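You operate a simulated robot arm through the tools that you are given. There is no shell and no other tool. Be economical: measure what you need, move in short steps, check, and stop when the job is done.

Carry out the task below with a simulated robot arm. There is one attempt and no reset: what you move stays moved.

JOB
Even up the test rig: about 2 seconds out and about 2 seconds back.
Fine: air on and left on; set both flow knobs and prove them by a test run.

It is judged by the outcome, as a careful person would: the job done as asked, and still so three seconds after it is handed in. It fails if anything else is knocked over, pushed out of place, dropped, spilled or broken.

ROBOT AND FRAMES
A 7-joint arm with a two-finger parallel gripper, fixed in place. Base frame: the origin is at the foot of the arm, x ahead of it, y to its left, z up; the work surface is at about z = 21. Lengths are in mm, angles in degrees, forces in N, time in s.
With the tool pointing down near the work surface it reaches from about 220 to 600 mm from the base axis. Its first joint turns from -66.0 to 66.0 degrees. Payload 2.5 kg.
The tool frame sits at the grasp point between the pads (the TCP): z along the fingers, y along the line on which they close. The tips reach 23 mm beyond it. The gripper opens to 94 mm. The fingers are 38 mm wide and 10 mm thick; the gripper's body (54 by 96 mm) begins 39 mm behind the TCP.
Orientation is that of the tool frame in the base frame, as [roll, pitch, yaw] about the fixed x, y, z axes, in that order (R = Rz(yaw) Ry(pitch) Rx(roll)). With the fingers straight down and closing along the base's y, the tool's x points along the base's -x, its y along +y and its z along -z.

CONTROLS
- The arm moves only by the tool arm_command. Its arguments are lists of equal length, an entry for each row: "dr": the turn, a rotation vector about the tool's x, y, z in units of 120 degrees (1.0 is 120 degrees), a list of three; "linear": the shift along the tool's x, y, z in units of 150 mm (1.0 is 150 mm), a list of three; "hand": the opening, from 0 (shut) to 1 (fully open). In form: {"dr": [[rx, ry, rz], ...], "linear": [[x, y, z], ...], "hand": [hand, ...]}. A call has 1 to 10 rows; each row is the pose to reach, as a shift and turn from the pose commanded when the call began, along the tool's axes at that moment. A call with a number of a shift or a turn outside -1 to 1 is refused whole. A row lasts 0.2 s, in which the tool goes at most 50 mm and 8.6 degrees; a call with a longer step from one row to the next is refused whole, and so is a gripper value outside its range. Where a pose cannot be reached the arm comes as near as it can. A force on the tool above 90 N (or 10 N above the force at the start of the call, whichever is more), or a blocked arm, ends the call early, and 0.2 s more pass. Each finger travels about 108 mm/s and halts on what it meets, pressing with about 38 N; the grip force reading is that of the motor and also rises with nothing between the fingers. The clock runs only during rows and for 0.2 s after the last one: add rows that repeat a pose to give the fingers time. The reply holds the time, the measured pose of the TCP, the force on the tool along the base axes, the opening and the grip force, in the units named above and with some noise.
- Cameras (640 x 400 px; columns grow to the right, rows downward): "scene" is fixed at [121.7, -403.2, 554]; the picture's right is [0.83, -0.56, 0.00], its down [-0.26, -0.39, -0.88] and it looks along [0.49, 0.73, -0.47] (base axes); focal length 350 px, centre (320, 200). "wrist" rides on the gripper at [86, 16, -74] in the tool frame; the picture's right is [-0.18, 0.98, 0.00], its down [-0.58, -0.11, -0.81] and it looks along [-0.79, -0.15, 0.59] (tool axes); focal length 243 px, centre (320, 200).
- get_image(camera): a new picture of that camera. The clock stands still meanwhile.
- measure_at(camera, pixels): there is no depth. For up to 12 entries [column, row, z] of the newest picture of that camera ("zoom" is the newest enlarged one), the place [x, y] in the base frame at which the ray of that pixel passes the height z, good to about 2 mm. The clock stands still meanwhile.
- enlarge(camera, box): a new picture of the part [left, top, right, bottom] of that camera's present view, enlarged. The clock stands still meanwhile.
- sign_off(): hands the job in; it is judged then, once.

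Go step by step. Measure first, check grasps and placings, and put right what went wrong. The budget is 80 turns and 38 pictures, counting those below and the enlarged ones. Unless the task says otherwise, let go and move clear before handing in, and close with one line.

The tools are called by a JSON object that holds its "name" and its "arguments". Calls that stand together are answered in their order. arm_command: Moves the arm, as the interface text tells. Its arguments: {"type":"object","properties":{"dr":{"type":"array"},"linear":{"type":"array"},"hand":{"type":"array"}},"required":["dr","linear","hand"]} The other tools are called the same way: get_image (camera) takes a picture; measure_at (camera, pixels) gives the place at which the rays of pixels pass given heights; enlarge (camera, box) takes an enlarged picture of a part of a camera's view; sign_off () hands the job in.

At the start:

```text
time_s: 0.0
eef_pos: [318.4, 26.3, 322.1]
orientation: [-179.9, 0.0, 180.0]
ft_force: [0.7, -0.4, 0.2]
grip_width: 94.1
finger_force: 0.1
```

scene: 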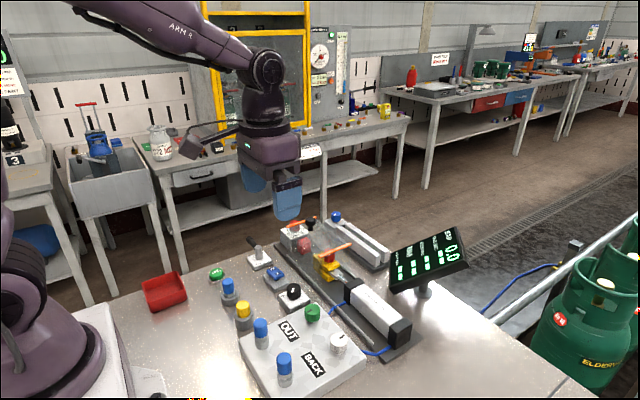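
wrist: 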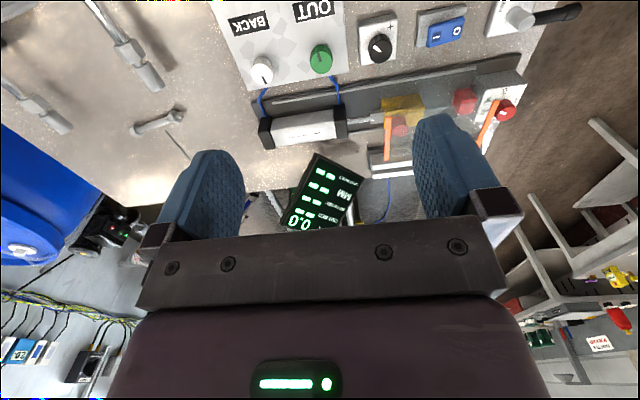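

The scene shows a pneumatic rig at about (330,290), with an OUT/BACK panel, a display and several valves and switches. I'll look closer first.

{"name": "enlarge", "arguments": {"camera": "scene", "box": [200, 200, 400, 400]}}

{"name": "enlarge", "arguments": {"camera": "scene", "box": [370, 215, 490, 305]}}

{"name": "enlarge", "arguments": {"camera": "wrist", "box": [210, 0, 590, 240]}}

```text
2.00 times, centred on (300, 300) of scene
```

zoom: 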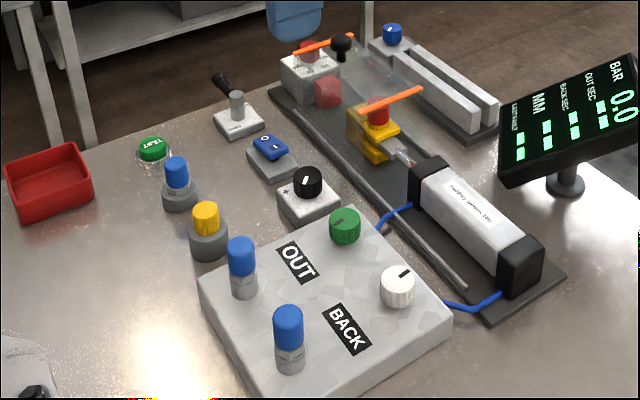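

```text
4.44 times, centred on (430, 260) of scene
```

zoom: 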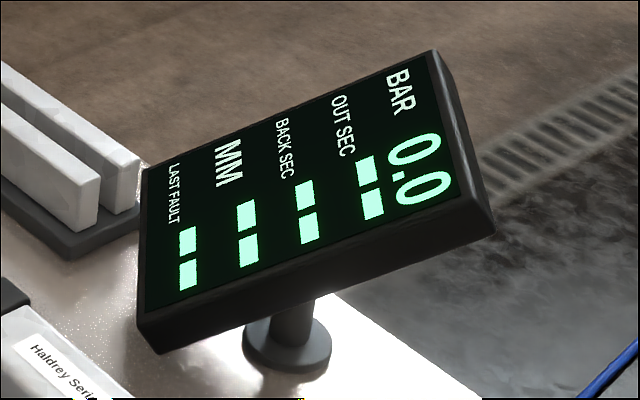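

```text
1.67 times, centred on (400, 120) of wrist
```

zoom: 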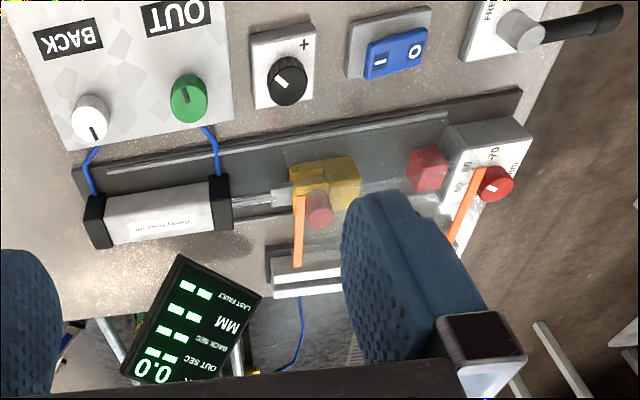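

Now the details: lever label, rocker, knobs and stop.

{"name": "enlarge", "arguments": {"camera": "scene", "box": [240, 200, 360, 275]}}

{"name": "enlarge", "arguments": {"camera": "scene", "box": [200, 260, 320, 335]}}

{"name": "enlarge", "arguments": {"camera": "wrist", "box": [420, 0, 600, 130]}}

{"name": "enlarge", "arguments": {"camera": "scene", "box": [230, 290, 380, 400]}}

```text
5.33 times, centred on (300, 238) of scene
```

zoom: 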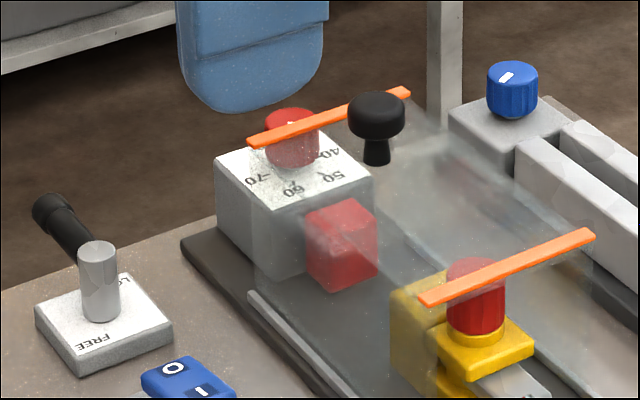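

```text
5.33 times, centred on (260, 298) of scene
```

zoom: 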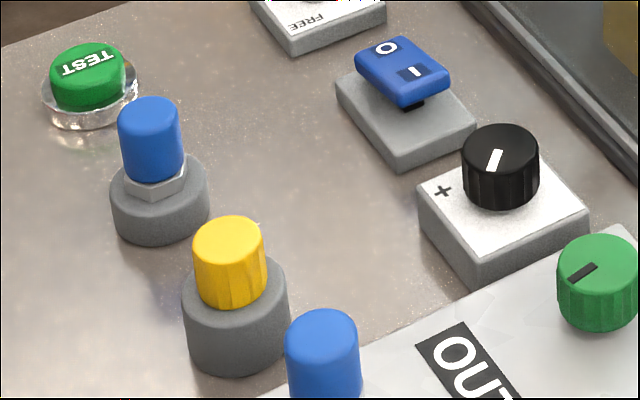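

```text
3.08 times, centred on (510, 65) of wrist
```

zoom: 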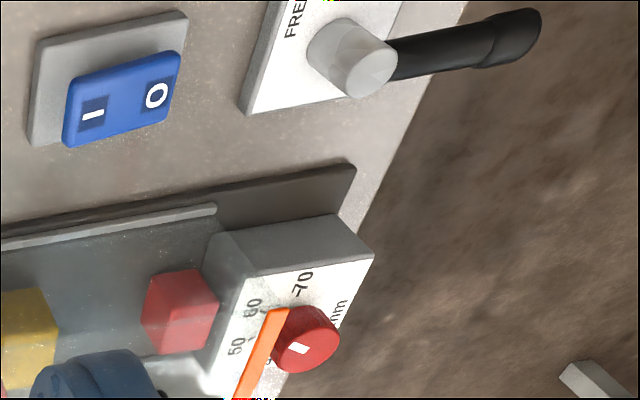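

```text
3.64 times, centred on (305, 345) of scene
```

zoom: 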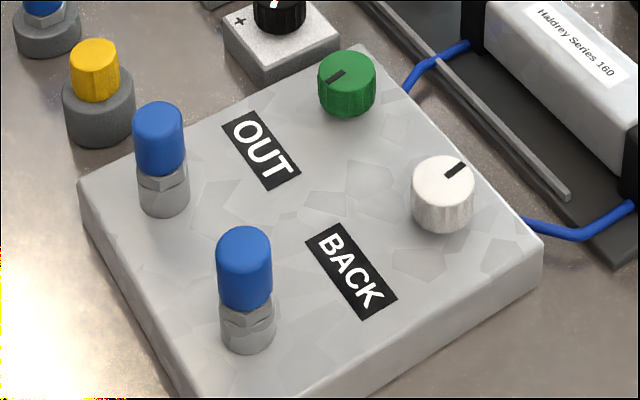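

The rocker is sitting at 0, the display reads 0.0 BAR and the lever handle is away from FREE. I'll triangulate the controls from both cameras.

{"name": "measure_at", "arguments": {"camera": "scene", "pixels": [[277.8, 274.2, 40], [277.8, 274.2, 70], [272.6, 269.3, 40], [293.8, 286.7, 40], [293.8, 286.7, 70], [312.2, 308.8, 40], [312.2, 308.8, 80], [338.8, 338.1, 40], [338.8, 338.1, 80], [216.5, 272.7, 40], [216.5, 272.7, 60], [258.4, 247.4, 50]]}}

{"name": "measure_at", "arguments": {"camera": "wrist", "pixels": [[436.2, 37, 40], [436.2, 37, 70], [456.8, 30.6, 40], [380.9, 49.3, 40], [380.9, 49.3, 70], [321, 58.3, 40], [321, 58.3, 80], [262.3, 69.1, 40], [262.3, 69.1, 80], [520, 20, 50]]}}

```text
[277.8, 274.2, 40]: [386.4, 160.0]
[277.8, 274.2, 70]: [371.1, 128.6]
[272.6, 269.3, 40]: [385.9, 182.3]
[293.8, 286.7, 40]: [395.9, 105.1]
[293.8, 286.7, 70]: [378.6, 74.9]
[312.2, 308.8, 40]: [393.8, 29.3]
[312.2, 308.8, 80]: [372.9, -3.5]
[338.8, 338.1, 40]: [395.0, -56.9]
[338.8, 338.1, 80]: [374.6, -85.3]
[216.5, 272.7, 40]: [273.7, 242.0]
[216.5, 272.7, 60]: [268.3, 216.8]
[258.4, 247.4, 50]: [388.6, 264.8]
```

```text
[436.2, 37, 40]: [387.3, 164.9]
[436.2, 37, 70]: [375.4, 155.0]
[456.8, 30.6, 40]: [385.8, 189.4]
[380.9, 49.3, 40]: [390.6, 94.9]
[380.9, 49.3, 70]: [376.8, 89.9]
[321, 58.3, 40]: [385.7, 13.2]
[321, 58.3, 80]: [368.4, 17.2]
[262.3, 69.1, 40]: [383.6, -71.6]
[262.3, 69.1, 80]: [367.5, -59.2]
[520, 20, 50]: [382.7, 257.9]
```

Triangulated: rocker I at about (388,165,34), black knob (389,93,52), green (383,15,56), white (383,-67,55). I'll shut the fingers and move above the I end of the rocker.

{"name": "arm_command", "arguments": {"dr": [[0, 0, 0], [0, 0, 0], [0, 0, 0], [0, 0, 0], [0, 0, 0], [0, 0, 0]], "linear": [[-0.09, 0.18, 0.2], [-0.18, 0.36, 0.4], [-0.28, 0.54, 0.6], [-0.37, 0.72, 0.8], [-0.46, 0.91, 1.0], [-0.46, 0.91, 1.0]], "hand": [0, 0, 0, 0, 0, 0]}}

{"name": "get_image", "arguments": {"camera": "wrist"}}

```text
time_s: 1.4
eef_pos: [386.1, 160.3, 175.2]
orientation: [180.0, 0.0, -180.0]
ft_force: [-0.3, -0.4, -0.4]
grip_width: 0.1
finger_force: 38.0
```

```text
28 pictures are left
```

wrist: 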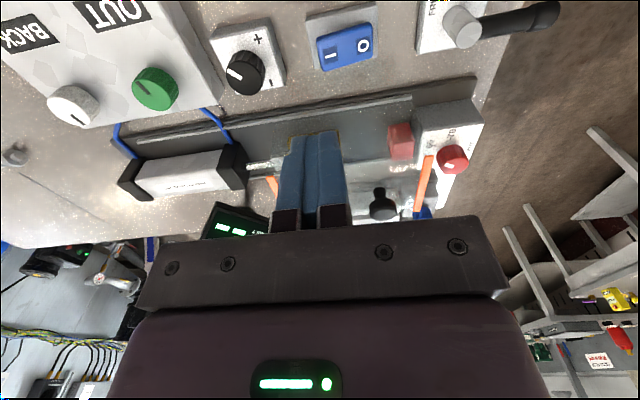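

{"name": "measure_at", "arguments": {"camera": "wrist", "pixels": [[331, 56, 35], [363, 45, 35], [348, 48, 35], [245, 72, 52], [156, 86, 56], [71, 103, 56], [462, 25, 60], [545, 12, 60]]}}

```text
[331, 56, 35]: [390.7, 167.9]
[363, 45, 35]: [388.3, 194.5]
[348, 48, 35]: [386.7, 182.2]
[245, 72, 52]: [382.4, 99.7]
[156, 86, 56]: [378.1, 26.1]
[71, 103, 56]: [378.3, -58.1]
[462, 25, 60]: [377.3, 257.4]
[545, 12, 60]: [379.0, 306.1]
```

Rocker I end is at about (389,167). I'll go straight down on its I side.

{"name": "arm_command", "arguments": {"dr": [[0, 0, 0], [0, 0, 0], [0, 0, 0], [0, 0, 0], [0, 0, 0], [0, 0, 0], [0, 0, 0]], "linear": [[-0.015, 0.01, 0.3], [-0.015, 0.01, 0.58], [-0.015, 0.01, 0.7], [-0.015, 0.01, 0.74], [-0.015, 0.01, 0.77], [-0.015, 0.01, 0.8], [-0.015, 0.01, 0.83]], "hand": [0, 0, 0, 0, 0, 0, 0]}}

{"name": "get_image", "arguments": {"camera": "scene"}}

```text
time_s: 3.0
eef_pos: [389.5, 162.4, 53.1]
orientation: [-179.9, -0.1, 179.9]
ft_force: [-29.5, -25.8, 78.1]
grip_width: 0.2
finger_force: 37.8
```

```text
27 pictures are left
```

scene: 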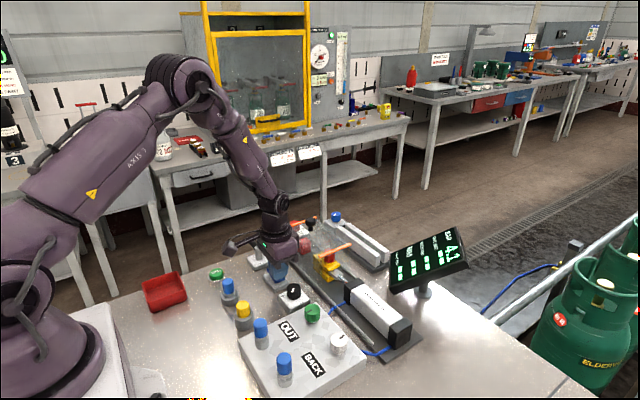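

The display now reads 4.1 BAR, so the air is on. I'll rise and move over TEST, around (273,245), and read the lever label on the way.

{"name": "arm_command", "arguments": {"dr": [[0, 0, 0], [0, 0, 0], [0, 0, 0], [0, 0, 0], [0, 0, 0], [0, 0, 0], [0, 0, 0]], "linear": [[0, 0, -0.3], [0, 0, -0.6], [0, 0, -0.8], [0.25, 0.18, -0.8], [0.5, 0.37, -0.8], [0.77, 0.55, -0.8], [0.77, 0.55, -0.8]], "hand": [0, 0, 0, 0, 0, 0, 0]}}

{"name": "get_image", "arguments": {"camera": "wrist"}}

{"name": "enlarge", "arguments": {"camera": "scene", "box": [385, 220, 475, 300]}}

```text
time_s: 4.6
eef_pos: [273.2, 247.2, 168.2]
orientation: [180.0, -0.1, -180.0]
ft_force: [-0.1, 0.6, 0.3]
grip_width: 0.0
finger_force: 38.2
```

```text
26 pictures are left
```

wrist: 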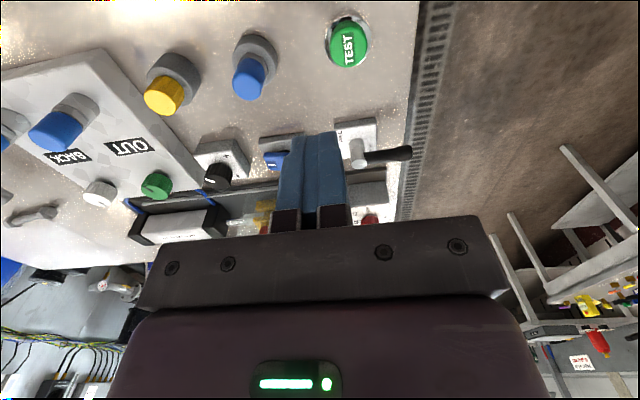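

```text
5.00 times, centred on (430, 260) of scene
```

zoom: 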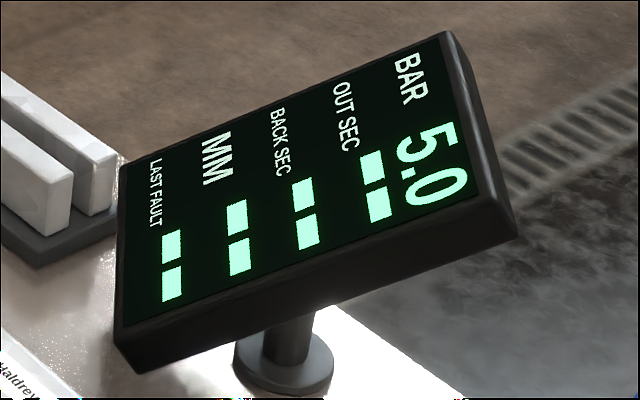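

Pressure has settled at 5.0 BAR. Checking the lever label at (360,150) and locating TEST at (349,45).

{"name": "enlarge", "arguments": {"camera": "wrist", "box": [240, 90, 420, 230]}}

{"name": "measure_at", "arguments": {"camera": "wrist", "pixels": [[349, 45, 35], [349, 45, 45], [360, 145, 55], [404, 153, 55], [159, 183, 56], [100, 192, 56], [217, 173, 52]]}}

```text
2.86 times, centred on (330, 160) of wrist
```

zoom: 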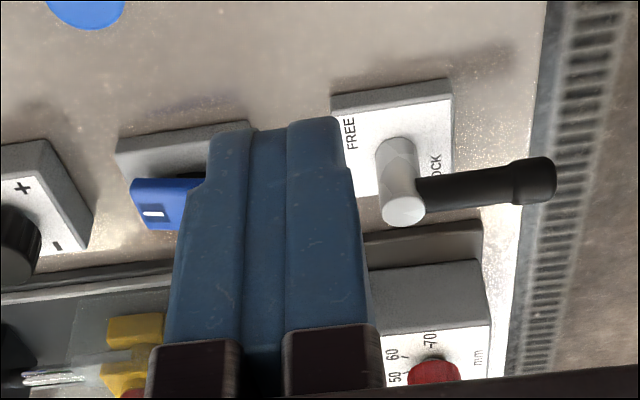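

```text
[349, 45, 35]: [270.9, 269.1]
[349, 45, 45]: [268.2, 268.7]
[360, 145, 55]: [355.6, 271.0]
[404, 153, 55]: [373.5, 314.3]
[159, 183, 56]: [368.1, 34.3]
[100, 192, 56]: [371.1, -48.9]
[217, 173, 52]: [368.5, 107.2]
```

Lever handle sits on the LOCK side and may be a guard or knob lock; I'll leave it unless a fault says otherwise. The two cameras disagree on the TEST button's y (about 247 vs 269), so I'll lower part way and compare against the fingertips.

{"name": "arm_command", "arguments": {"dr": [[0, 0, 0], [0, 0, 0], [0, 0, 0]], "linear": [[0, 0.01, 0.25], [0, 0.02, 0.5], [0, 0.02, 0.56]], "hand": [0, 0, 0]}}

{"name": "enlarge", "arguments": {"camera": "scene", "box": [160, 200, 320, 300]}}

{"name": "get_image", "arguments": {"camera": "wrist"}}

```text
time_s: 5.4
eef_pos: [275.7, 250.3, 82.8]
orientation: [-179.9, -0.1, 179.9]
ft_force: [-0.3, -0.3, 0.4]
grip_width: 0.1
finger_force: 37.8
```

```text
4.00 times, centred on (240, 250) of scene
```

zoom: 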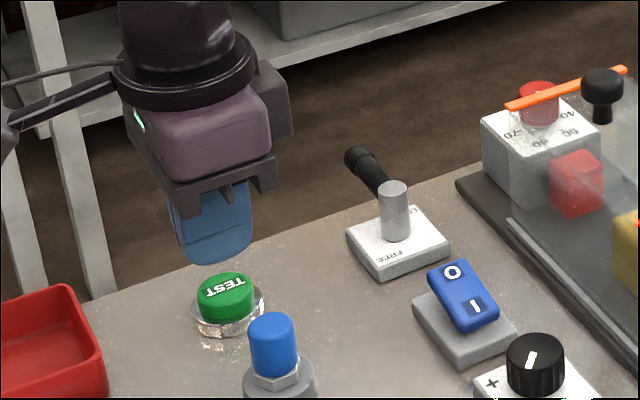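

```text
22 pictures are left
```

wrist: 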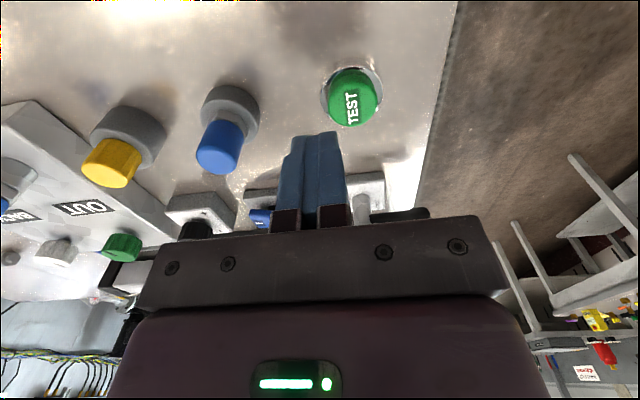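

Scene puts TEST's y near 247 and the wrist view near 266; the cap is about 33 mm wide, so pressing at (275,258) lands on it either way. I'll touch down gently there.

{"name": "arm_command", "arguments": {"dr": [[0, 0, 0], [0, 0, 0], [0, 0, 0], [0, 0, 0], [0, 0, 0], [0, 0, 0]], "linear": [[0, 0.05, 0], [0, 0.05, 0.08], [0, 0.05, 0.13], [0, 0.05, 0.16], [0, 0.05, 0.19], [0, 0.05, 0.19]], "hand": [0, 0, 0, 0, 0, 0]}}

{"name": "get_image", "arguments": {"camera": "scene"}}

```text
time_s: 6.8
eef_pos: [273.9, 255.5, 55.8]
orientation: [-180.0, -0.1, -180.0]
ft_force: [0.0, 0.0, 1.1]
grip_width: 0.2
finger_force: 37.7
```

```text
21 pictures are left
```

scene: 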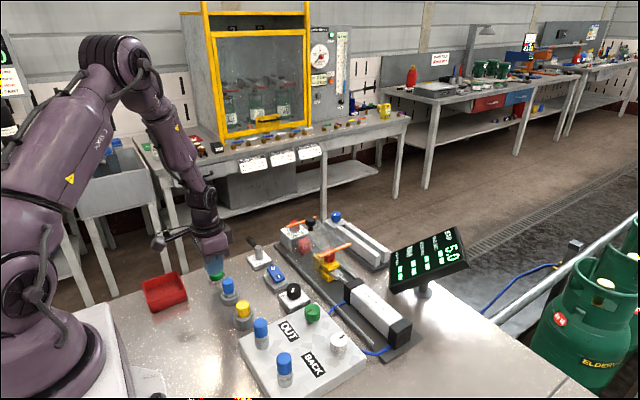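

No contact yet with the tips at z = 33, so the button top is lower. I'll keep going down slowly.

{"name": "arm_command", "arguments": {"dr": [[0, 0, 0], [0, 0, 0], [0, 0, 0], [0, 0, 0], [0, 0, 0]], "linear": [[0, 0.01, 0.015], [0, 0.01, 0.03], [0, 0.01, 0.045], [0, 0.01, 0.06], [0, 0.01, 0.07]], "hand": [0, 0, 0, 0, 0]}}

{"name": "enlarge", "arguments": {"camera": "scene", "box": [180, 220, 480, 408]}}

```text
time_s: 8.0
eef_pos: [274.7, 258.5, 44.7]
orientation: [179.9, 0.0, -180.0]
ft_force: [0.2, -0.3, -0.2]
grip_width: 0.1
finger_force: 38.1
```

```text
refused: 408 is not a number from 0 to 400
```

Still no force with the tips near the table, so I'm beside the button. Looking again.

{"name": "enlarge", "arguments": {"camera": "scene", "box": [170, 230, 270, 300]}}

{"name": "get_image", "arguments": {"camera": "wrist"}}

```text
5.71 times, centred on (220, 265) of scene
```

zoom: 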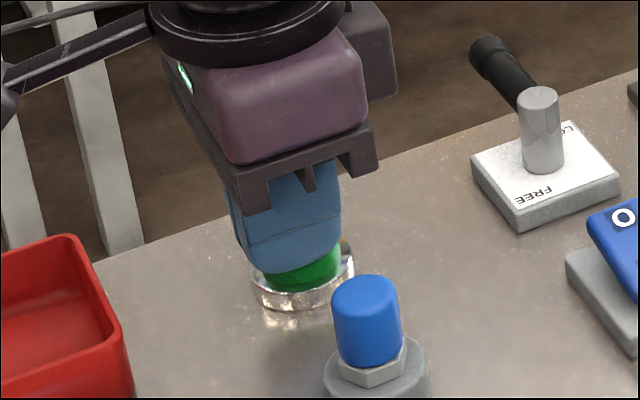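

```text
19 pictures are left
```

wrist: 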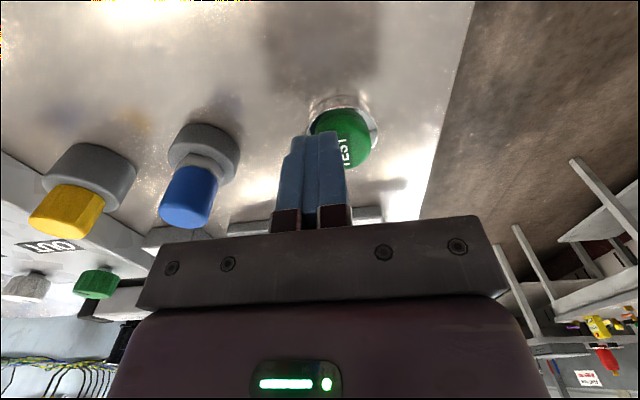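

The views triangulate if the button top is near z = 20 at about (279,265), so the real surface is lower than I assumed. I'll shift a little and keep pressing down slowly.

{"name": "arm_command", "arguments": {"dr": [[0, 0, 0], [0, 0, 0], [0, 0, 0], [0, 0, 0], [0, 0, 0], [0, 0, 0], [0, 0, 0]], "linear": [[0, 0, -0.03], [-0.02, 0.035, -0.03], [-0.02, 0.035, 0.01], [-0.02, 0.035, 0.025], [-0.02, 0.035, 0.04], [-0.02, 0.035, 0.055], [-0.02, 0.035, 0.065]], "hand": [0, 0, 0, 0, 0, 0, 0]}}

```text
time_s: 9.6
eef_pos: [278.5, 263.0, 37.9]
orientation: [-179.9, -0.1, -179.9]
ft_force: [-6.2, -7.2, 25.6]
grip_width: 0.1
finger_force: 37.7
```

Contact: 25.6 N at TCP z = 37.9. Checking the display for a response.

{"name": "enlarge", "arguments": {"camera": "scene", "box": [270, 205, 480, 335]}}

```text
3.05 times, centred on (375, 270) of scene
```

zoom: 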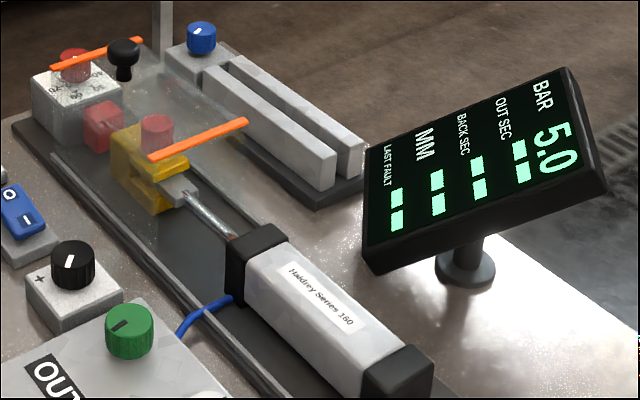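

The carriage is now nearer the red stop (yellow at scene ~(320,258) vs (329,265) earlier), so a run is under way. I'll lift and let it finish.

{"name": "arm_command", "arguments": {"dr": [[0, 0, 0], [0, 0, 0], [0, 0, 0], [0, 0, 0], [0, 0, 0], [0, 0, 0], [0, 0, 0], [0, 0, 0], [0, 0, 0], [0, 0, 0]], "linear": [[0, 0, -0.05], [0, 0, -0.1], [0, 0, -0.1], [0, 0, -0.1], [0, 0, -0.1], [0, 0, -0.1], [0, 0, -0.1], [0, 0, -0.1], [0, 0, -0.1], [0, 0, -0.1]], "hand": [0, 0, 0, 0, 0, 0, 0, 0, 0, 0]}}

{"name": "arm_command", "arguments": {"dr": [[0, 0, 0], [0, 0, 0], [0, 0, 0], [0, 0, 0], [0, 0, 0], [0, 0, 0], [0, 0, 0], [0, 0, 0], [0, 0, 0], [0, 0, 0]], "linear": [[0, 0, 0], [0, 0, 0], [0, 0, 0], [0, 0, 0], [0, 0, 0], [0, 0, 0], [0, 0, 0], [0, 0, 0], [0, 0, 0], [0, 0, 0]], "hand": [0, 0, 0, 0, 0, 0, 0, 0, 0, 0]}}

{"name": "arm_command", "arguments": {"dr": [[0, 0, 0], [0, 0, 0], [0, 0, 0], [0, 0, 0], [0, 0, 0], [0, 0, 0], [0, 0, 0], [0, 0, 0], [0, 0, 0], [0, 0, 0]], "linear": [[0, 0, 0], [0, 0, 0], [0, 0, 0], [0, 0, 0], [0, 0, 0], [0, 0, 0], [0, 0, 0], [0, 0, 0], [0, 0, 0], [0, 0, 0]], "hand": [0, 0, 0, 0, 0, 0, 0, 0, 0, 0]}}

{"name": "enlarge", "arguments": {"camera": "scene", "box": [270, 205, 480, 335]}}

```text
time_s: 11.8
eef_pos: [277.9, 262.4, 51.4]
orientation: [179.9, 0.1, 179.9]
ft_force: [-0.6, -0.3, -0.1]
grip_width: 0.0
finger_force: 37.6
```

```text
time_s: 14.0
eef_pos: [278.5, 262.6, 50.4]
orientation: [180.0, -0.1, 180.0]
ft_force: [-0.1, 0.2, 0.5]
grip_width: 0.0
finger_force: 37.8
```

```text
time_s: 16.2
eef_pos: [278.4, 263.8, 50.6]
orientation: [179.9, 0.0, 179.9]
ft_force: [-0.1, 0.2, 0.0]
grip_width: 0.1
finger_force: 38.8
```

```text
3.05 times, centred on (375, 270) of scene
```

zoom: 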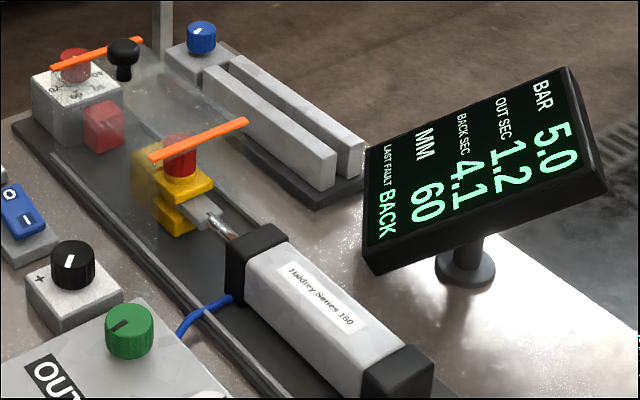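

First run: OUT 1.2, BACK 4.1, 60 mm, last fault BACK. So OUT must be slowed and BACK sped up. I'll rise and go above the green and white knobs with the fingers part open.

{"name": "arm_command", "arguments": {"dr": [[0, 0, 0], [0, 0, 0], [0, 0, 0], [0, 0, 0], [0, 0, 0], [0, 0, 0], [0, 0, 0], [0, 0, 0]], "linear": [[0, 0, -0.3], [0, 0, -0.6], [0, 0, -0.8], [-0.13, -0.25, -0.8], [-0.26, -0.5, -0.8], [-0.39, -0.75, -0.8], [-0.52, -1, -0.8], [-0.52, -1, -0.8]], "hand": [0, 0, 0, 0, 0, 0.3, 0.6, 0.6]}}

{"name": "arm_command", "arguments": {"dr": [[0, 0, 0], [0, 0, 0], [0, 0, 0], [0, 0, 0]], "linear": [[-0.05, -0.3, 0], [-0.1, -0.6, 0], [-0.15, -0.68, 0], [-0.15, -0.68, 0]], "hand": [0.6, 0.6, 0.6, 0.6]}}

{"name": "enlarge", "arguments": {"camera": "wrist", "box": [120, 0, 440, 200]}}

```text
time_s: 18.0
eef_pos: [357.5, 113.4, 170.7]
orientation: [-180.0, 0.0, -180.0]
ft_force: [-0.3, 0.8, 0.4]
grip_width: 56.2
finger_force: 0.1
```

```text
time_s: 19.0
eef_pos: [377.9, 10.6, 170.5]
orientation: [180.0, 0.0, 180.0]
ft_force: [-0.5, -0.8, -0.4]
grip_width: 56.5
finger_force: 0.0
```

```text
2.00 times, centred on (280, 100) of wrist
```

zoom: 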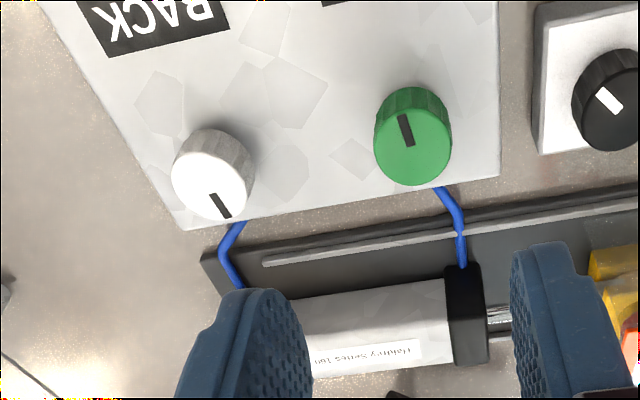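

{"name": "measure_at", "arguments": {"camera": "zoom", "pixels": [[413, 146, 30], [413, 146, 40], [413, 146, 50], [208, 185, 30], [208, 185, 40], [208, 185, 50], [600, 102, 40]]}}

{"name": "measure_at", "arguments": {"camera": "scene", "pixels": [[312.4, 307, 30], [312.4, 307, 40], [312.4, 307, 50], [338.8, 337, 30], [338.8, 337, 40], [338.8, 337, 50]]}}

```text
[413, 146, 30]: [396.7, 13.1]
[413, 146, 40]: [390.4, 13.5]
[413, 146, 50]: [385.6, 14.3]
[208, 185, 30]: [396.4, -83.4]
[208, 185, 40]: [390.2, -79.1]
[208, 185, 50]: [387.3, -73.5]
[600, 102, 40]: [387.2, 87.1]
```

```text
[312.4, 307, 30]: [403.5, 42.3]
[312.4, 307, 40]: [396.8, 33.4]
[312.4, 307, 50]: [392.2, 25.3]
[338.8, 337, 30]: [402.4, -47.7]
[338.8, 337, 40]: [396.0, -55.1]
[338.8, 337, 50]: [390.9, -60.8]
```

Combined fix: green knob about (382,14), white about (383,-67), tops around z = 62. I'll lower the open fingers around the green knob.

{"name": "arm_command", "arguments": {"dr": [[0, 0, 0], [0, 0, 0], [0, 0, 0], [0, 0, 0]], "linear": [[-0.03, 0.023, 0.3], [-0.03, 0.023, 0.5], [-0.03, 0.023, 0.6], [-0.03, 0.023, 0.65]], "hand": [0.6, 0.6, 0.6, 0.6]}}

{"name": "enlarge", "arguments": {"camera": "scene", "box": [260, 250, 380, 325]}}

```text
time_s: 20.0
eef_pos: [382.8, 13.4, 72.7]
orientation: [-179.9, 0.1, -180.0]
ft_force: [-0.3, 0.2, -0.2]
grip_width: 56.4
finger_force: 0.0
```

```text
5.33 times, centred on (320, 288) of scene
```

zoom: 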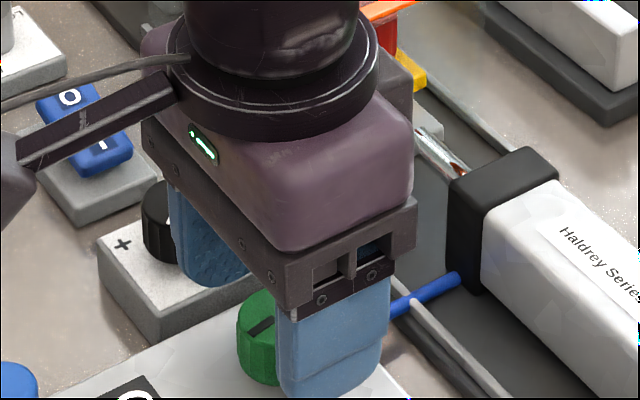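

The fingers straddle the green knob (zoom (270,330)). I'll close on it.

{"name": "arm_command", "arguments": {"dr": [[0, 0, 0], [0, 0, 0], [0, 0, 0]], "linear": [[0, 0, 0], [0, 0, 0], [0, 0, 0]], "hand": [0.2, 0.2, 0.2]}}

```text
time_s: 20.8
eef_pos: [383.6, 15.1, 72.6]
orientation: [179.9, 0.0, -179.9]
ft_force: [3.2, 8.0, -7.2]
grip_width: 29.2
finger_force: 44.9
```

Gripped at 29.2 mm. Turning it clockwise seen from above by about 35° as a first trial.

{"name": "arm_command", "arguments": {"dr": [[0, 0, 0.06], [0, 0, 0.12], [0, 0, 0.18], [0, 0, 0.24], [0, 0, 0.29], [0, 0, 0.29]], "linear": [[0, 0, 0], [0, 0, 0], [0, 0, 0], [0, 0, 0], [0, 0, 0], [0, 0, 0]], "hand": [0.2, 0.2, 0.2, 0.2, 0.2, 0.2]}}

```text
time_s: 22.2
eef_pos: [383.7, 16.0, 74.2]
orientation: [179.8, 0.0, 145.1]
ft_force: [6.3, 17.4, 3.0]
grip_width: 29.3
finger_force: 44.8
```

The knob followed smoothly to yaw 145. I'll release, lift and turn back straight.

{"name": "arm_command", "arguments": {"dr": [[0, 0, 0], [0, 0, 0], [0, 0, 0], [0, 0, -0.06], [0, 0, -0.12], [0, 0, -0.18], [0, 0, -0.24], [0, 0, -0.29], [0, 0, -0.29]], "linear": [[0, 0, 0], [0, 0, 0], [0, 0, -0.2], [0, 0, -0.4], [0, 0, -0.6], [0, 0, -0.6], [0, 0, -0.6], [0, 0, -0.6], [0, 0, -0.6]], "hand": [0.6, 0.6, 0.6, 0.6, 0.6, 0.6, 0.6, 0.6, 0.6]}}

{"name": "enlarge", "arguments": {"camera": "wrist", "box": [120, 0, 440, 200]}}

```text
time_s: 24.2
eef_pos: [384.5, 15.8, 163.6]
orientation: [-180.0, -0.1, -179.9]
ft_force: [-0.5, -0.3, 0.0]
grip_width: 56.0
finger_force: 0.1
```

```text
2.00 times, centred on (280, 100) of wrist
```

zoom: 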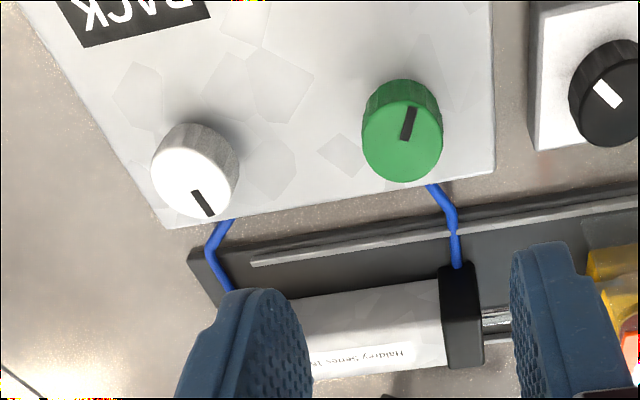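

Green pointer turned as intended. Now to the white knob at about (384,-66).

{"name": "arm_command", "arguments": {"dr": [[0, 0, 0], [0, 0, 0], [0, 0, 0], [0, 0, 0], [0, 0, 0], [0, 0, 0], [0, 0, 0], [0, 0, 0]], "linear": [[0, -0.28, 0], [0, -0.547, 0], [0, -0.547, 0.25], [0, -0.547, 0.45], [0, -0.547, 0.55], [0, -0.547, 0.607], [0, -0.547, 0.607], [0, -0.547, 0.607]], "hand": [0.6, 0.6, 0.6, 0.6, 0.6, 0.6, 0.6, 0.6]}}

{"name": "arm_command", "arguments": {"dr": [[0, 0, 0], [0, 0, 0], [0, 0, 0]], "linear": [[0, 0, 0], [0, 0, 0], [0, 0, 0]], "hand": [0.2, 0.2, 0.2]}}

```text
time_s: 26.0
eef_pos: [383.8, -68.2, 72.6]
orientation: [-180.0, 0.0, -179.9]
ft_force: [-0.2, 0.8, 0.2]
grip_width: 56.4
finger_force: 0.0
```

```text
time_s: 26.8
eef_pos: [384.8, -68.2, 72.4]
orientation: [-179.7, 0.2, 179.8]
ft_force: [2.7, -21.5, -7.7]
grip_width: 29.4
finger_force: 45.4
```

Gripped white at 29.4 mm. I'll recentre about 2 mm toward -y and turn it counter-clockwise by about 60°.

{"name": "arm_command", "arguments": {"dr": [[0, 0, 0], [0, 0, -0.06], [0, 0, -0.12], [0, 0, -0.18], [0, 0, -0.25], [0, 0, -0.32], [0, 0, -0.38], [0, 0, -0.44], [0, 0, -0.5], [0, 0, -0.5]], "linear": [[0, -0.013, 0], [0, -0.013, 0], [0, -0.013, 0], [0, -0.013, 0], [0, -0.013, 0], [0, -0.013, 0], [0, -0.013, 0], [0, -0.013, 0], [0, -0.013, 0], [0, -0.013, 0]], "hand": [0.2, 0.2, 0.2, 0.2, 0.2, 0.2, 0.2, 0.2, 0.2, 0.2]}}

{"name": "arm_command", "arguments": {"dr": [[0, 0, 0], [0, 0, 0], [0, 0, 0], [0, 0, 0.07], [0, 0, 0.14], [0, 0, 0.21], [0, 0, 0.28], [0, 0, 0.35], [0, 0, 0.42], [0, 0, 0.49]], "linear": [[0, 0, 0], [0, 0, 0], [0, 0, -0.2], [0, 0, -0.4], [0, 0, -0.6], [0, 0, -0.6], [0, 0, -0.6], [0, 0, -0.6], [0, 0, -0.6], [0, 0, -0.6]], "hand": [0.6, 0.6, 0.6, 0.6, 0.6, 0.6, 0.6, 0.6, 0.6, 0.6]}}

```text
time_s: 29.0
eef_pos: [384.8, -71.9, 72.9]
orientation: [-179.7, 0.0, -120.0]
ft_force: [13.8, -16.1, -0.2]
grip_width: 28.8
finger_force: 45.1
```

```text
time_s: 31.2
eef_pos: [384.0, -70.1, 162.2]
orientation: [179.9, -0.1, -179.0]
ft_force: [0.4, 0.0, 0.1]
grip_width: 56.2
finger_force: 0.0
```

Both knobs turned. Heading to TEST at (279,263) with the fingers shut.

{"name": "arm_command", "arguments": {"dr": [[0, 0, 0.008], [0, 0, 0.008], [0, 0, 0.008], [0, 0, 0.008], [0, 0, 0.008]], "linear": [[0.1, 0.25, 0], [0.2, 0.5, 0], [0.3, 0.75, 0], [0.4, 1, 0], [0.4, 1, 0]], "hand": [0.3, 0, 0, 0, 0]}}

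{"name": "arm_command", "arguments": {"dr": [[0, 0, 0], [0, 0, 0], [0, 0, 0], [0, 0, 0], [0, 0, 0]], "linear": [[0.1, 0.25, 0], [0.2, 0.5, 0], [0.3, 0.75, 0], [0.3, 1, 0], [0.3, 1, 0]], "hand": [0, 0, 0, 0, 0]}}

```text
time_s: 32.4
eef_pos: [320.3, 77.8, 163.2]
orientation: [180.0, 0.0, -179.8]
ft_force: [0.2, 0.1, -0.1]
grip_width: 0.0
finger_force: 38.4
```

```text
time_s: 33.6
eef_pos: [275.8, 229.9, 165.1]
orientation: [179.9, 0.0, -179.8]
ft_force: [-0.3, 0.2, 1.3]
grip_width: 0.0
finger_force: 37.7
```

{"name": "arm_command", "arguments": {"dr": [[0, 0, 0], [0, 0, 0], [0, 0, 0], [0, 0, 0], [0, 0, 0], [0, 0, 0], [0, 0, 0], [0, 0, 0], [0, 0, 0]], "linear": [[-0.017, 0.22, 0], [-0.017, 0.22, 0.3], [-0.017, 0.22, 0.6], [-0.017, 0.22, 0.72], [-0.017, 0.22, 0.78], [-0.017, 0.22, 0.82], [-0.017, 0.22, 0.845], [-0.017, 0.22, 0.855], [-0.017, 0.22, 0.75]], "hand": [0, 0, 0, 0, 0, 0, 0, 0, 0]}}

{"name": "arm_command", "arguments": {"dr": [[0, 0, 0], [0, 0, 0], [0, 0, 0], [0, 0, 0], [0, 0, 0], [0, 0, 0], [0, 0, 0], [0, 0, 0], [0, 0, 0], [0, 0, 0]], "linear": [[0, 0, -0.2], [0, 0, -0.4], [0, 0, -0.6], [0, 0, -0.75], [0, 0, -0.75], [0, 0, -0.75], [0, 0, -0.75], [0, 0, -0.75], [0, 0, -0.75], [0, 0, -0.75]], "hand": [0, 0, 0, 0, 0, 0, 0, 0, 0, 0]}}

{"name": "arm_command", "arguments": {"dr": [[0, 0, 0], [0, 0, 0], [0, 0, 0], [0, 0, 0], [0, 0, 0], [0, 0, 0], [0, 0, 0], [0, 0, 0], [0, 0, 0], [0, 0, 0]], "linear": [[0, 0, 0], [0, 0, 0], [0, 0, 0], [0, 0, 0], [0, 0, 0], [0, 0, 0], [0, 0, 0], [0, 0, 0], [0, 0, 0], [0, 0, 0]], "hand": [0, 0, 0, 0, 0, 0, 0, 0, 0, 0]}}

{"name": "arm_command", "arguments": {"dr": [[0, 0, 0], [0, 0, 0], [0, 0, 0], [0, 0, 0], [0, 0, 0], [0, 0, 0], [0, 0, 0], [0, 0, 0], [0, 0, 0], [0, 0, 0]], "linear": [[0, 0, 0], [0, 0, 0], [0, 0, 0], [0, 0, 0], [0, 0, 0], [0, 0, 0], [0, 0, 0], [0, 0, 0], [0, 0, 0], [0, 0, 0]], "hand": [0, 0, 0, 0, 0, 0, 0, 0, 0, 0]}}

{"name": "enlarge", "arguments": {"camera": "scene", "box": [270, 205, 480, 335]}}

```text
time_s: 35.6
eef_pos: [274.8, 260.6, 50.3]
orientation: [-179.9, 0.0, -179.7]
ft_force: [-0.7, -0.5, -0.3]
grip_width: 0.1
finger_force: 37.2
```

```text
time_s: 37.8
eef_pos: [276.0, 262.8, 162.3]
orientation: [180.0, 0.0, -179.9]
ft_force: [1.1, -0.5, -0.2]
grip_width: 0.1
finger_force: 38.5
```

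```text
time_s: 40.0
eef_pos: [276.2, 262.7, 163.9]
orientation: [-180.0, 0.1, -179.8]
ft_force: [0.3, 0.8, -1.2]
grip_width: 0.2
finger_force: 38.3
```

```text
time_s: 42.2
eef_pos: [276.0, 260.9, 162.9]
orientation: [-179.9, 0.0, -179.8]
ft_force: [-0.4, 0.0, -0.6]
grip_width: 0.0
finger_force: 38.2
```

```text
3.05 times, centred on (375, 270) of scene
```

zoom: 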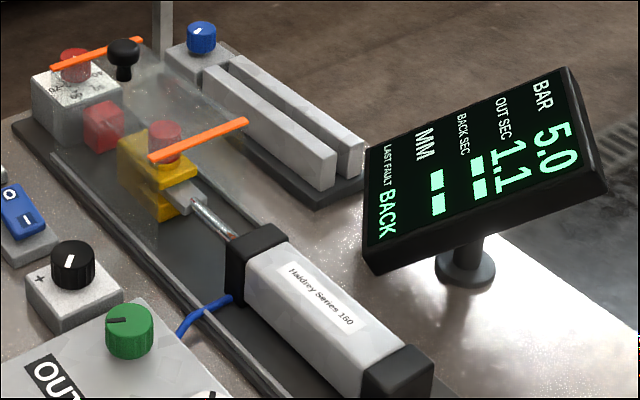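

OUT reads 1.1 and BACK is still running and slow, so either the knobs act in the opposite sense or they are crossed. I'll wait for the BACK time.

{"name": "arm_command", "arguments": {"dr": [[0, 0, 0], [0, 0, 0], [0, 0, 0], [0, 0, 0], [0, 0, 0], [0, 0, 0], [0, 0, 0], [0, 0, 0], [0, 0, 0], [0, 0, 0]], "linear": [[0, 0, 0], [0, 0, 0], [0, 0, 0], [0, 0, 0], [0, 0, 0], [0, 0, 0], [0, 0, 0], [0, 0, 0], [0, 0, 0], [0, 0, 0]], "hand": [0, 0, 0, 0, 0, 0, 0, 0, 0, 0]}}

{"name": "arm_command", "arguments": {"dr": [[0, 0, 0], [0, 0, 0], [0, 0, 0], [0, 0, 0], [0, 0, 0], [0, 0, 0], [0, 0, 0], [0, 0, 0], [0, 0, 0], [0, 0, 0]], "linear": [[0, 0, 0], [0, 0, 0], [0, 0, 0], [0, 0, 0], [0, 0, 0], [0, 0, 0], [0, 0, 0], [0, 0, 0], [0, 0, 0], [0, 0, 0]], "hand": [0, 0, 0, 0, 0, 0, 0, 0, 0, 0]}}

{"name": "enlarge", "arguments": {"camera": "scene", "box": [385, 220, 475, 300]}}

```text
time_s: 44.4
eef_pos: [274.9, 261.7, 162.0]
orientation: [-179.9, 0.1, -179.8]
ft_force: [-0.2, 1.2, 0.3]
grip_width: 0.0
finger_force: 38.0
```

```text
time_s: 46.6
eef_pos: [275.6, 262.6, 162.1]
orientation: [-179.9, 0.0, -179.8]
ft_force: [0.6, -0.2, 0.0]
grip_width: 0.2
finger_force: 38.0
```

```text
5.00 times, centred on (430, 260) of scene
```

zoom: 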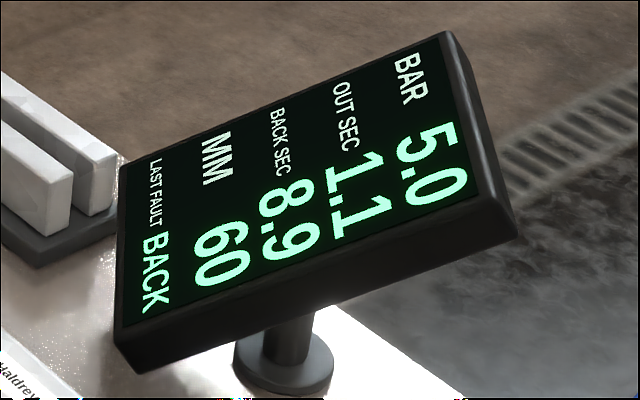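

BACK 8.9, OUT 1.1. In terms of 1/t both knobs changed by about 0.0022 per degree with labels correct and clockwise opening (faster). So green needs about 186° counter-clockwise and white about 176° clockwise. Going to green first.

{"name": "arm_command", "arguments": {"dr": [[0, 0, 0], [0, 0, 0], [0, 0, 0], [0, 0, 0], [0, 0, 0]], "linear": [[-0.1, -0.25, 0], [-0.2, -0.5, 0], [-0.3, -0.75, 0], [-0.4, -1, 0], [-0.4, -1, 0]], "hand": [0, 0, 0, 0.3, 0.6]}}

{"name": "arm_command", "arguments": {"dr": [[0, 0, 0.065], [0, 0, 0.13], [0, 0, 0.195], [0, 0, 0.26], [0, 0, 0.325], [0, 0, 0.39], [0, 0, 0.39]], "linear": [[-0.1, -0.2, 0], [-0.2, -0.4, 0], [-0.32, -0.64, 0], [-0.32, -0.64, 0], [-0.32, -0.64, 0], [-0.32, -0.64, 0], [-0.32, -0.64, 0]], "hand": [0.6, 0.6, 0.6, 0.6, 0.6, 0.6, 0.6]}}

```text
time_s: 47.8
eef_pos: [337.6, 110.6, 163.1]
orientation: [179.9, -0.1, -179.7]
ft_force: [0.4, 0.4, -0.3]
grip_width: 56.3
finger_force: 0.0
```

```text
time_s: 49.4
eef_pos: [385.9, 15.0, 162.3]
orientation: [180.0, 0.0, 133.2]
ft_force: [-0.5, 0.1, 0.2]
grip_width: 56.2
finger_force: 0.2
```

{"name": "arm_command", "arguments": {"dr": [[0, 0, 0], [0, 0, 0], [0, 0, 0], [0, 0, 0], [0, 0, 0], [0, 0, 0], [0, 0, 0]], "linear": [[0.014, -0.005, 0.25], [0.014, -0.005, 0.45], [0.014, -0.005, 0.55], [0.014, -0.005, 0.6], [0.014, -0.005, 0.6], [0.014, -0.005, 0.6], [0.014, -0.005, 0.6]], "hand": [0.6, 0.6, 0.6, 0.6, 0.2, 0.2, 0.2]}}

```text
time_s: 51.0
eef_pos: [383.3, 16.0, 71.7]
orientation: [-179.9, 0.0, 133.4]
ft_force: [-6.0, -4.0, 1.0]
grip_width: 29.3
finger_force: 44.8
```

Well centred grip at 29.3 mm. Turning counter-clockwise about 93° in two calls.

{"name": "arm_command", "arguments": {"dr": [[0, 0, -0.065], [0, 0, -0.13], [0, 0, -0.195], [0, 0, -0.26], [0, 0, -0.325], [0, 0, -0.39], [0, 0, -0.455], [0, 0, -0.52], [0, 0, -0.585], [0, 0, -0.65]], "linear": [[0, 0, 0], [0, 0, 0], [0, 0, 0], [0, 0, 0], [0, 0, 0], [0, 0, 0], [0, 0, 0], [0, 0, 0], [0, 0, 0], [0, 0, 0]], "hand": [0.2, 0.2, 0.2, 0.2, 0.2, 0.2, 0.2, 0.2, 0.2, 0.2]}}

{"name": "arm_command", "arguments": {"dr": [[0, 0, -0.065], [0, 0, -0.125], [0, 0, -0.125], [0, 0, -0.125], [0, 0, -0.125], [0, 0, -0.06], [0, 0, 0.01]], "linear": [[0, 0, 0], [0, 0, 0], [0, 0, 0], [0, 0, 0], [0, 0, -0.2], [0, 0, -0.2], [0, 0, -0.2]], "hand": [0.2, 0.2, 0.2, 0.6, 0.6, 0.6, 0.6]}}

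```text
time_s: 53.2
eef_pos: [384.0, 13.7, 72.1]
orientation: [-179.8, -0.1, -148.7]
ft_force: [-6.2, -20.4, 0.6]
grip_width: 28.8
finger_force: 44.9
```

```text
time_s: 54.8
eef_pos: [385.3, 18.1, 102.7]
orientation: [180.0, 0.1, -149.8]
ft_force: [0.2, -0.9, 0.2]
grip_width: 56.4
finger_force: 0.1
```

{"name": "arm_command", "arguments": {"dr": [[0, 0, 0.065], [0, 0, 0.13], [0, 0, 0.195], [0, 0, 0.26], [0, 0, 0.325], [0, 0, 0.39], [0, 0, 0.455], [0, 0, 0.52], [0, 0, 0.585], [0, 0, 0.64]], "linear": [[0, 0, 0], [0, 0, 0], [0, 0, 0], [0, 0, 0], [0, 0, 0], [0, 0, 0], [0, 0, 0], [0, 0, 0], [0, 0, 0], [0, 0, 0]], "hand": [0.6, 0.6, 0.6, 0.6, 0.6, 0.6, 0.6, 0.6, 0.6, 0.6]}}

{"name": "arm_command", "arguments": {"dr": [[0, 0, 0], [0, 0, 0], [0, 0, 0], [0, 0, 0], [0, 0, 0], [0, 0, 0]], "linear": [[0, 0, 0.1], [0, 0, 0.17], [0, 0, 0.2], [0, 0, 0.2], [0, 0, 0.2], [0, 0, 0.2]], "hand": [0.6, 0.6, 0.6, 0.2, 0.2, 0.2]}}

{"name": "arm_command", "arguments": {"dr": [[0, 0, -0.065], [0, 0, -0.13], [0, 0, -0.195], [0, 0, -0.26], [0, 0, -0.325], [0, 0, -0.39], [0, 0, -0.455], [0, 0, -0.52], [0, 0, -0.585], [0, 0, -0.65]], "linear": [[0, 0, 0], [0, 0, 0], [0, 0, 0], [0, 0, 0], [0, 0, 0], [0, 0, 0], [0, 0, 0], [0, 0, 0], [0, 0, 0], [0, 0, 0]], "hand": [0.2, 0.2, 0.2, 0.2, 0.2, 0.2, 0.2, 0.2, 0.2, 0.2]}}

{"name": "arm_command", "arguments": {"dr": [[0, 0, -0.065], [0, 0, -0.12], [0, 0, -0.12], [0, 0, -0.12], [0, 0, -0.12], [0, 0, -0.12], [0, 0, -0.12]], "linear": [[0, 0, 0], [0, 0, 0], [0, 0, 0], [0, 0, 0], [0, 0, 0], [0, 0, -0.25], [0, 0, -0.55]], "hand": [0.2, 0.2, 0.2, 0.6, 0.6, 0.6, 0.6]}}

```text
time_s: 57.0
eef_pos: [383.9, 17.4, 102.0]
orientation: [180.0, 0.0, 133.4]
ft_force: [-0.9, 0.1, 0.3]
grip_width: 56.3
finger_force: 0.0
```

```text
time_s: 58.4
eef_pos: [382.9, 16.8, 71.9]
orientation: [-179.7, -0.1, 133.4]
ft_force: [-11.9, -8.9, 5.7]
grip_width: 29.3
finger_force: 45.5
```

```text
time_s: 60.6
eef_pos: [384.4, 15.2, 72.4]
orientation: [-179.7, -0.3, -148.7]
ft_force: [-9.1, -23.5, -17.6]
grip_width: 28.9
finger_force: 44.3
```

```text
time_s: 62.2
eef_pos: [383.3, 16.0, 157.2]
orientation: [-180.0, 0.0, -134.1]
ft_force: [-0.2, 0.2, -0.4]
grip_width: 56.6
finger_force: 0.0
```

Green is done at about -185°, and yaw -134 is a good starting angle for white. Moving 88 mm in -y and gripping it.

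{"name": "arm_command", "arguments": {"dr": [[0, 0, 0], [0, 0, 0], [0, 0, 0], [0, 0, 0], [0, 0, 0], [0, 0, 0], [0, 0, 0], [0, 0, 0], [0, 0, 0]], "linear": [[0.21, -0.204, 0], [0.421, -0.408, 0], [0.421, -0.408, 0.25], [0.421, -0.408, 0.45], [0.421, -0.408, 0.53], [0.421, -0.408, 0.565], [0.421, -0.408, 0.565], [0.421, -0.408, 0.565], [0.421, -0.408, 0.565]], "hand": [0.6, 0.6, 0.6, 0.6, 0.6, 0.6, 0.2, 0.2, 0.2]}}

{"name": "arm_command", "arguments": {"dr": [[0, 0, 0.065], [0, 0, 0.13], [0, 0, 0.195], [0, 0, 0.26], [0, 0, 0.325], [0, 0, 0.39], [0, 0, 0.455], [0, 0, 0.52], [0, 0, 0.585], [0, 0, 0.65]], "linear": [[0, 0, 0], [0, 0, 0], [0, 0, 0], [0, 0, 0], [0, 0, 0], [0, 0, 0], [0, 0, 0], [0, 0, 0], [0, 0, 0], [0, 0, 0]], "hand": [0.2, 0.2, 0.2, 0.2, 0.2, 0.2, 0.2, 0.2, 0.2, 0.2]}}

{"name": "arm_command", "arguments": {"dr": [[0, 0, 0.065], [0, 0, 0.083], [0, 0, 0.083], [0, 0, 0.083], [0, 0, 0.083], [0, 0, 0.083], [0, 0, 0.02], [0, 0, -0.04]], "linear": [[0, 0, 0], [0, 0, 0], [0, 0, 0], [0, 0, 0], [0, 0, 0], [0, 0, -0.2], [0, 0, -0.2], [0, 0, -0.2]], "hand": [0.2, 0.2, 0.2, 0.6, 0.6, 0.6, 0.6, 0.6]}}

```text
time_s: 64.2
eef_pos: [382.5, -70.8, 69.0]
orientation: [179.9, 0.0, -134.3]
ft_force: [0.6, 0.0, -3.2]
grip_width: 29.5
finger_force: 45.3
```

```text
time_s: 66.4
eef_pos: [384.0, -68.7, 69.5]
orientation: [-180.0, -0.2, 147.8]
ft_force: [-1.5, 10.4, -26.9]
grip_width: 29.6
finger_force: 45.1
```

```text
time_s: 68.2
eef_pos: [384.1, -71.1, 100.5]
orientation: [-179.9, 0.0, 152.7]
ft_force: [-0.4, 0.2, 0.3]
grip_width: 56.3
finger_force: 0.1
```

{"name": "arm_command", "arguments": {"dr": [[0, 0, -0.065], [0, 0, -0.13], [0, 0, -0.195], [0, 0, -0.26], [0, 0, -0.325], [0, 0, -0.39], [0, 0, -0.455], [0, 0, -0.52], [0, 0, -0.585], [0, 0, -0.61]], "linear": [[0, 0, 0], [0, 0, 0], [0, 0, 0], [0, 0, 0], [0, 0, 0], [0, 0, 0], [0, 0, 0], [0, 0, 0], [0, 0, 0], [0, 0, 0]], "hand": [0.6, 0.6, 0.6, 0.6, 0.6, 0.6, 0.6, 0.6, 0.6, 0.6]}}

{"name": "arm_command", "arguments": {"dr": [[0, 0, 0], [0, 0, 0], [0, 0, 0], [0, 0, 0], [0, 0, 0], [0, 0, 0]], "linear": [[0, 0, 0.1], [0, 0, 0.17], [0, 0, 0.195], [0, 0, 0.195], [0, 0, 0.195], [0, 0, 0.195]], "hand": [0.6, 0.6, 0.6, 0.2, 0.2, 0.2]}}

{"name": "arm_command", "arguments": {"dr": [[0, 0, 0.065], [0, 0, 0.13], [0, 0, 0.195], [0, 0, 0.26], [0, 0, 0.325], [0, 0, 0.39], [0, 0, 0.455], [0, 0, 0.52], [0, 0, 0.585], [0, 0, 0.65]], "linear": [[0, 0, 0], [0, 0, 0], [0, 0, 0], [0, 0, 0], [0, 0, 0], [0, 0, 0], [0, 0, 0], [0, 0, 0], [0, 0, 0], [0, 0, 0]], "hand": [0.2, 0.2, 0.2, 0.2, 0.2, 0.2, 0.2, 0.2, 0.2, 0.2]}}

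{"name": "arm_command", "arguments": {"dr": [[0, 0, 0.065], [0, 0, 0.083], [0, 0, 0.083], [0, 0, 0.083], [0, 0, 0.083], [0, 0, 0.083], [0, 0, 0.02], [0, 0, -0.04], [0, 0, -0.1]], "linear": [[0, 0, 0], [0, 0, 0], [0, 0, 0], [0, 0, 0], [0, 0, 0], [0, 0, -0.25], [0, 0, -0.5], [0, 0, -0.6], [0, 0, -0.6]], "hand": [0.2, 0.2, 0.2, 0.6, 0.6, 0.6, 0.6, 0.6, 0.6]}}

{"name": "enlarge", "arguments": {"camera": "wrist", "box": [120, 0, 520, 250]}}

```text
time_s: 70.4
eef_pos: [384.4, -70.3, 100.0]
orientation: [180.0, 0.0, -134.1]
ft_force: [0.2, 0.4, 0.2]
grip_width: 56.7
finger_force: 0.1
```

```text
time_s: 71.8
eef_pos: [383.8, -70.9, 70.2]
orientation: [-179.9, 0.0, -134.2]
ft_force: [1.3, -1.8, -1.0]
grip_width: 29.5
finger_force: 44.9
```

```text
time_s: 74.0
eef_pos: [383.4, -70.0, 70.6]
orientation: [179.9, -0.1, 147.8]
ft_force: [1.7, 14.4, -6.0]
grip_width: 29.5
finger_force: 45.1
```

```text
time_s: 76.0
eef_pos: [383.2, -71.4, 161.6]
orientation: [180.0, 0.0, 159.9]
ft_force: [-0.5, 0.4, 0.3]
grip_width: 56.3
finger_force: 0.0
```

```text
1.60 times, centred on (320, 125) of wrist
```

zoom: 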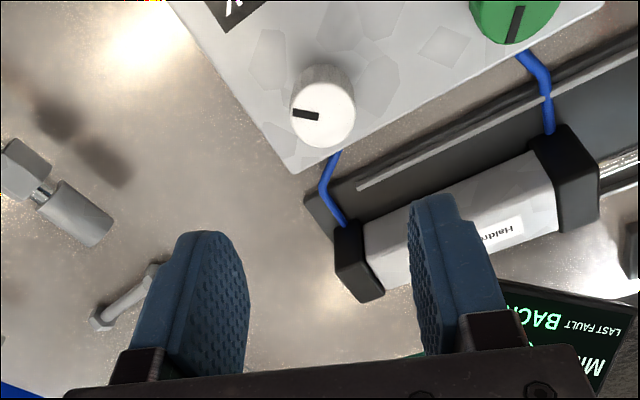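

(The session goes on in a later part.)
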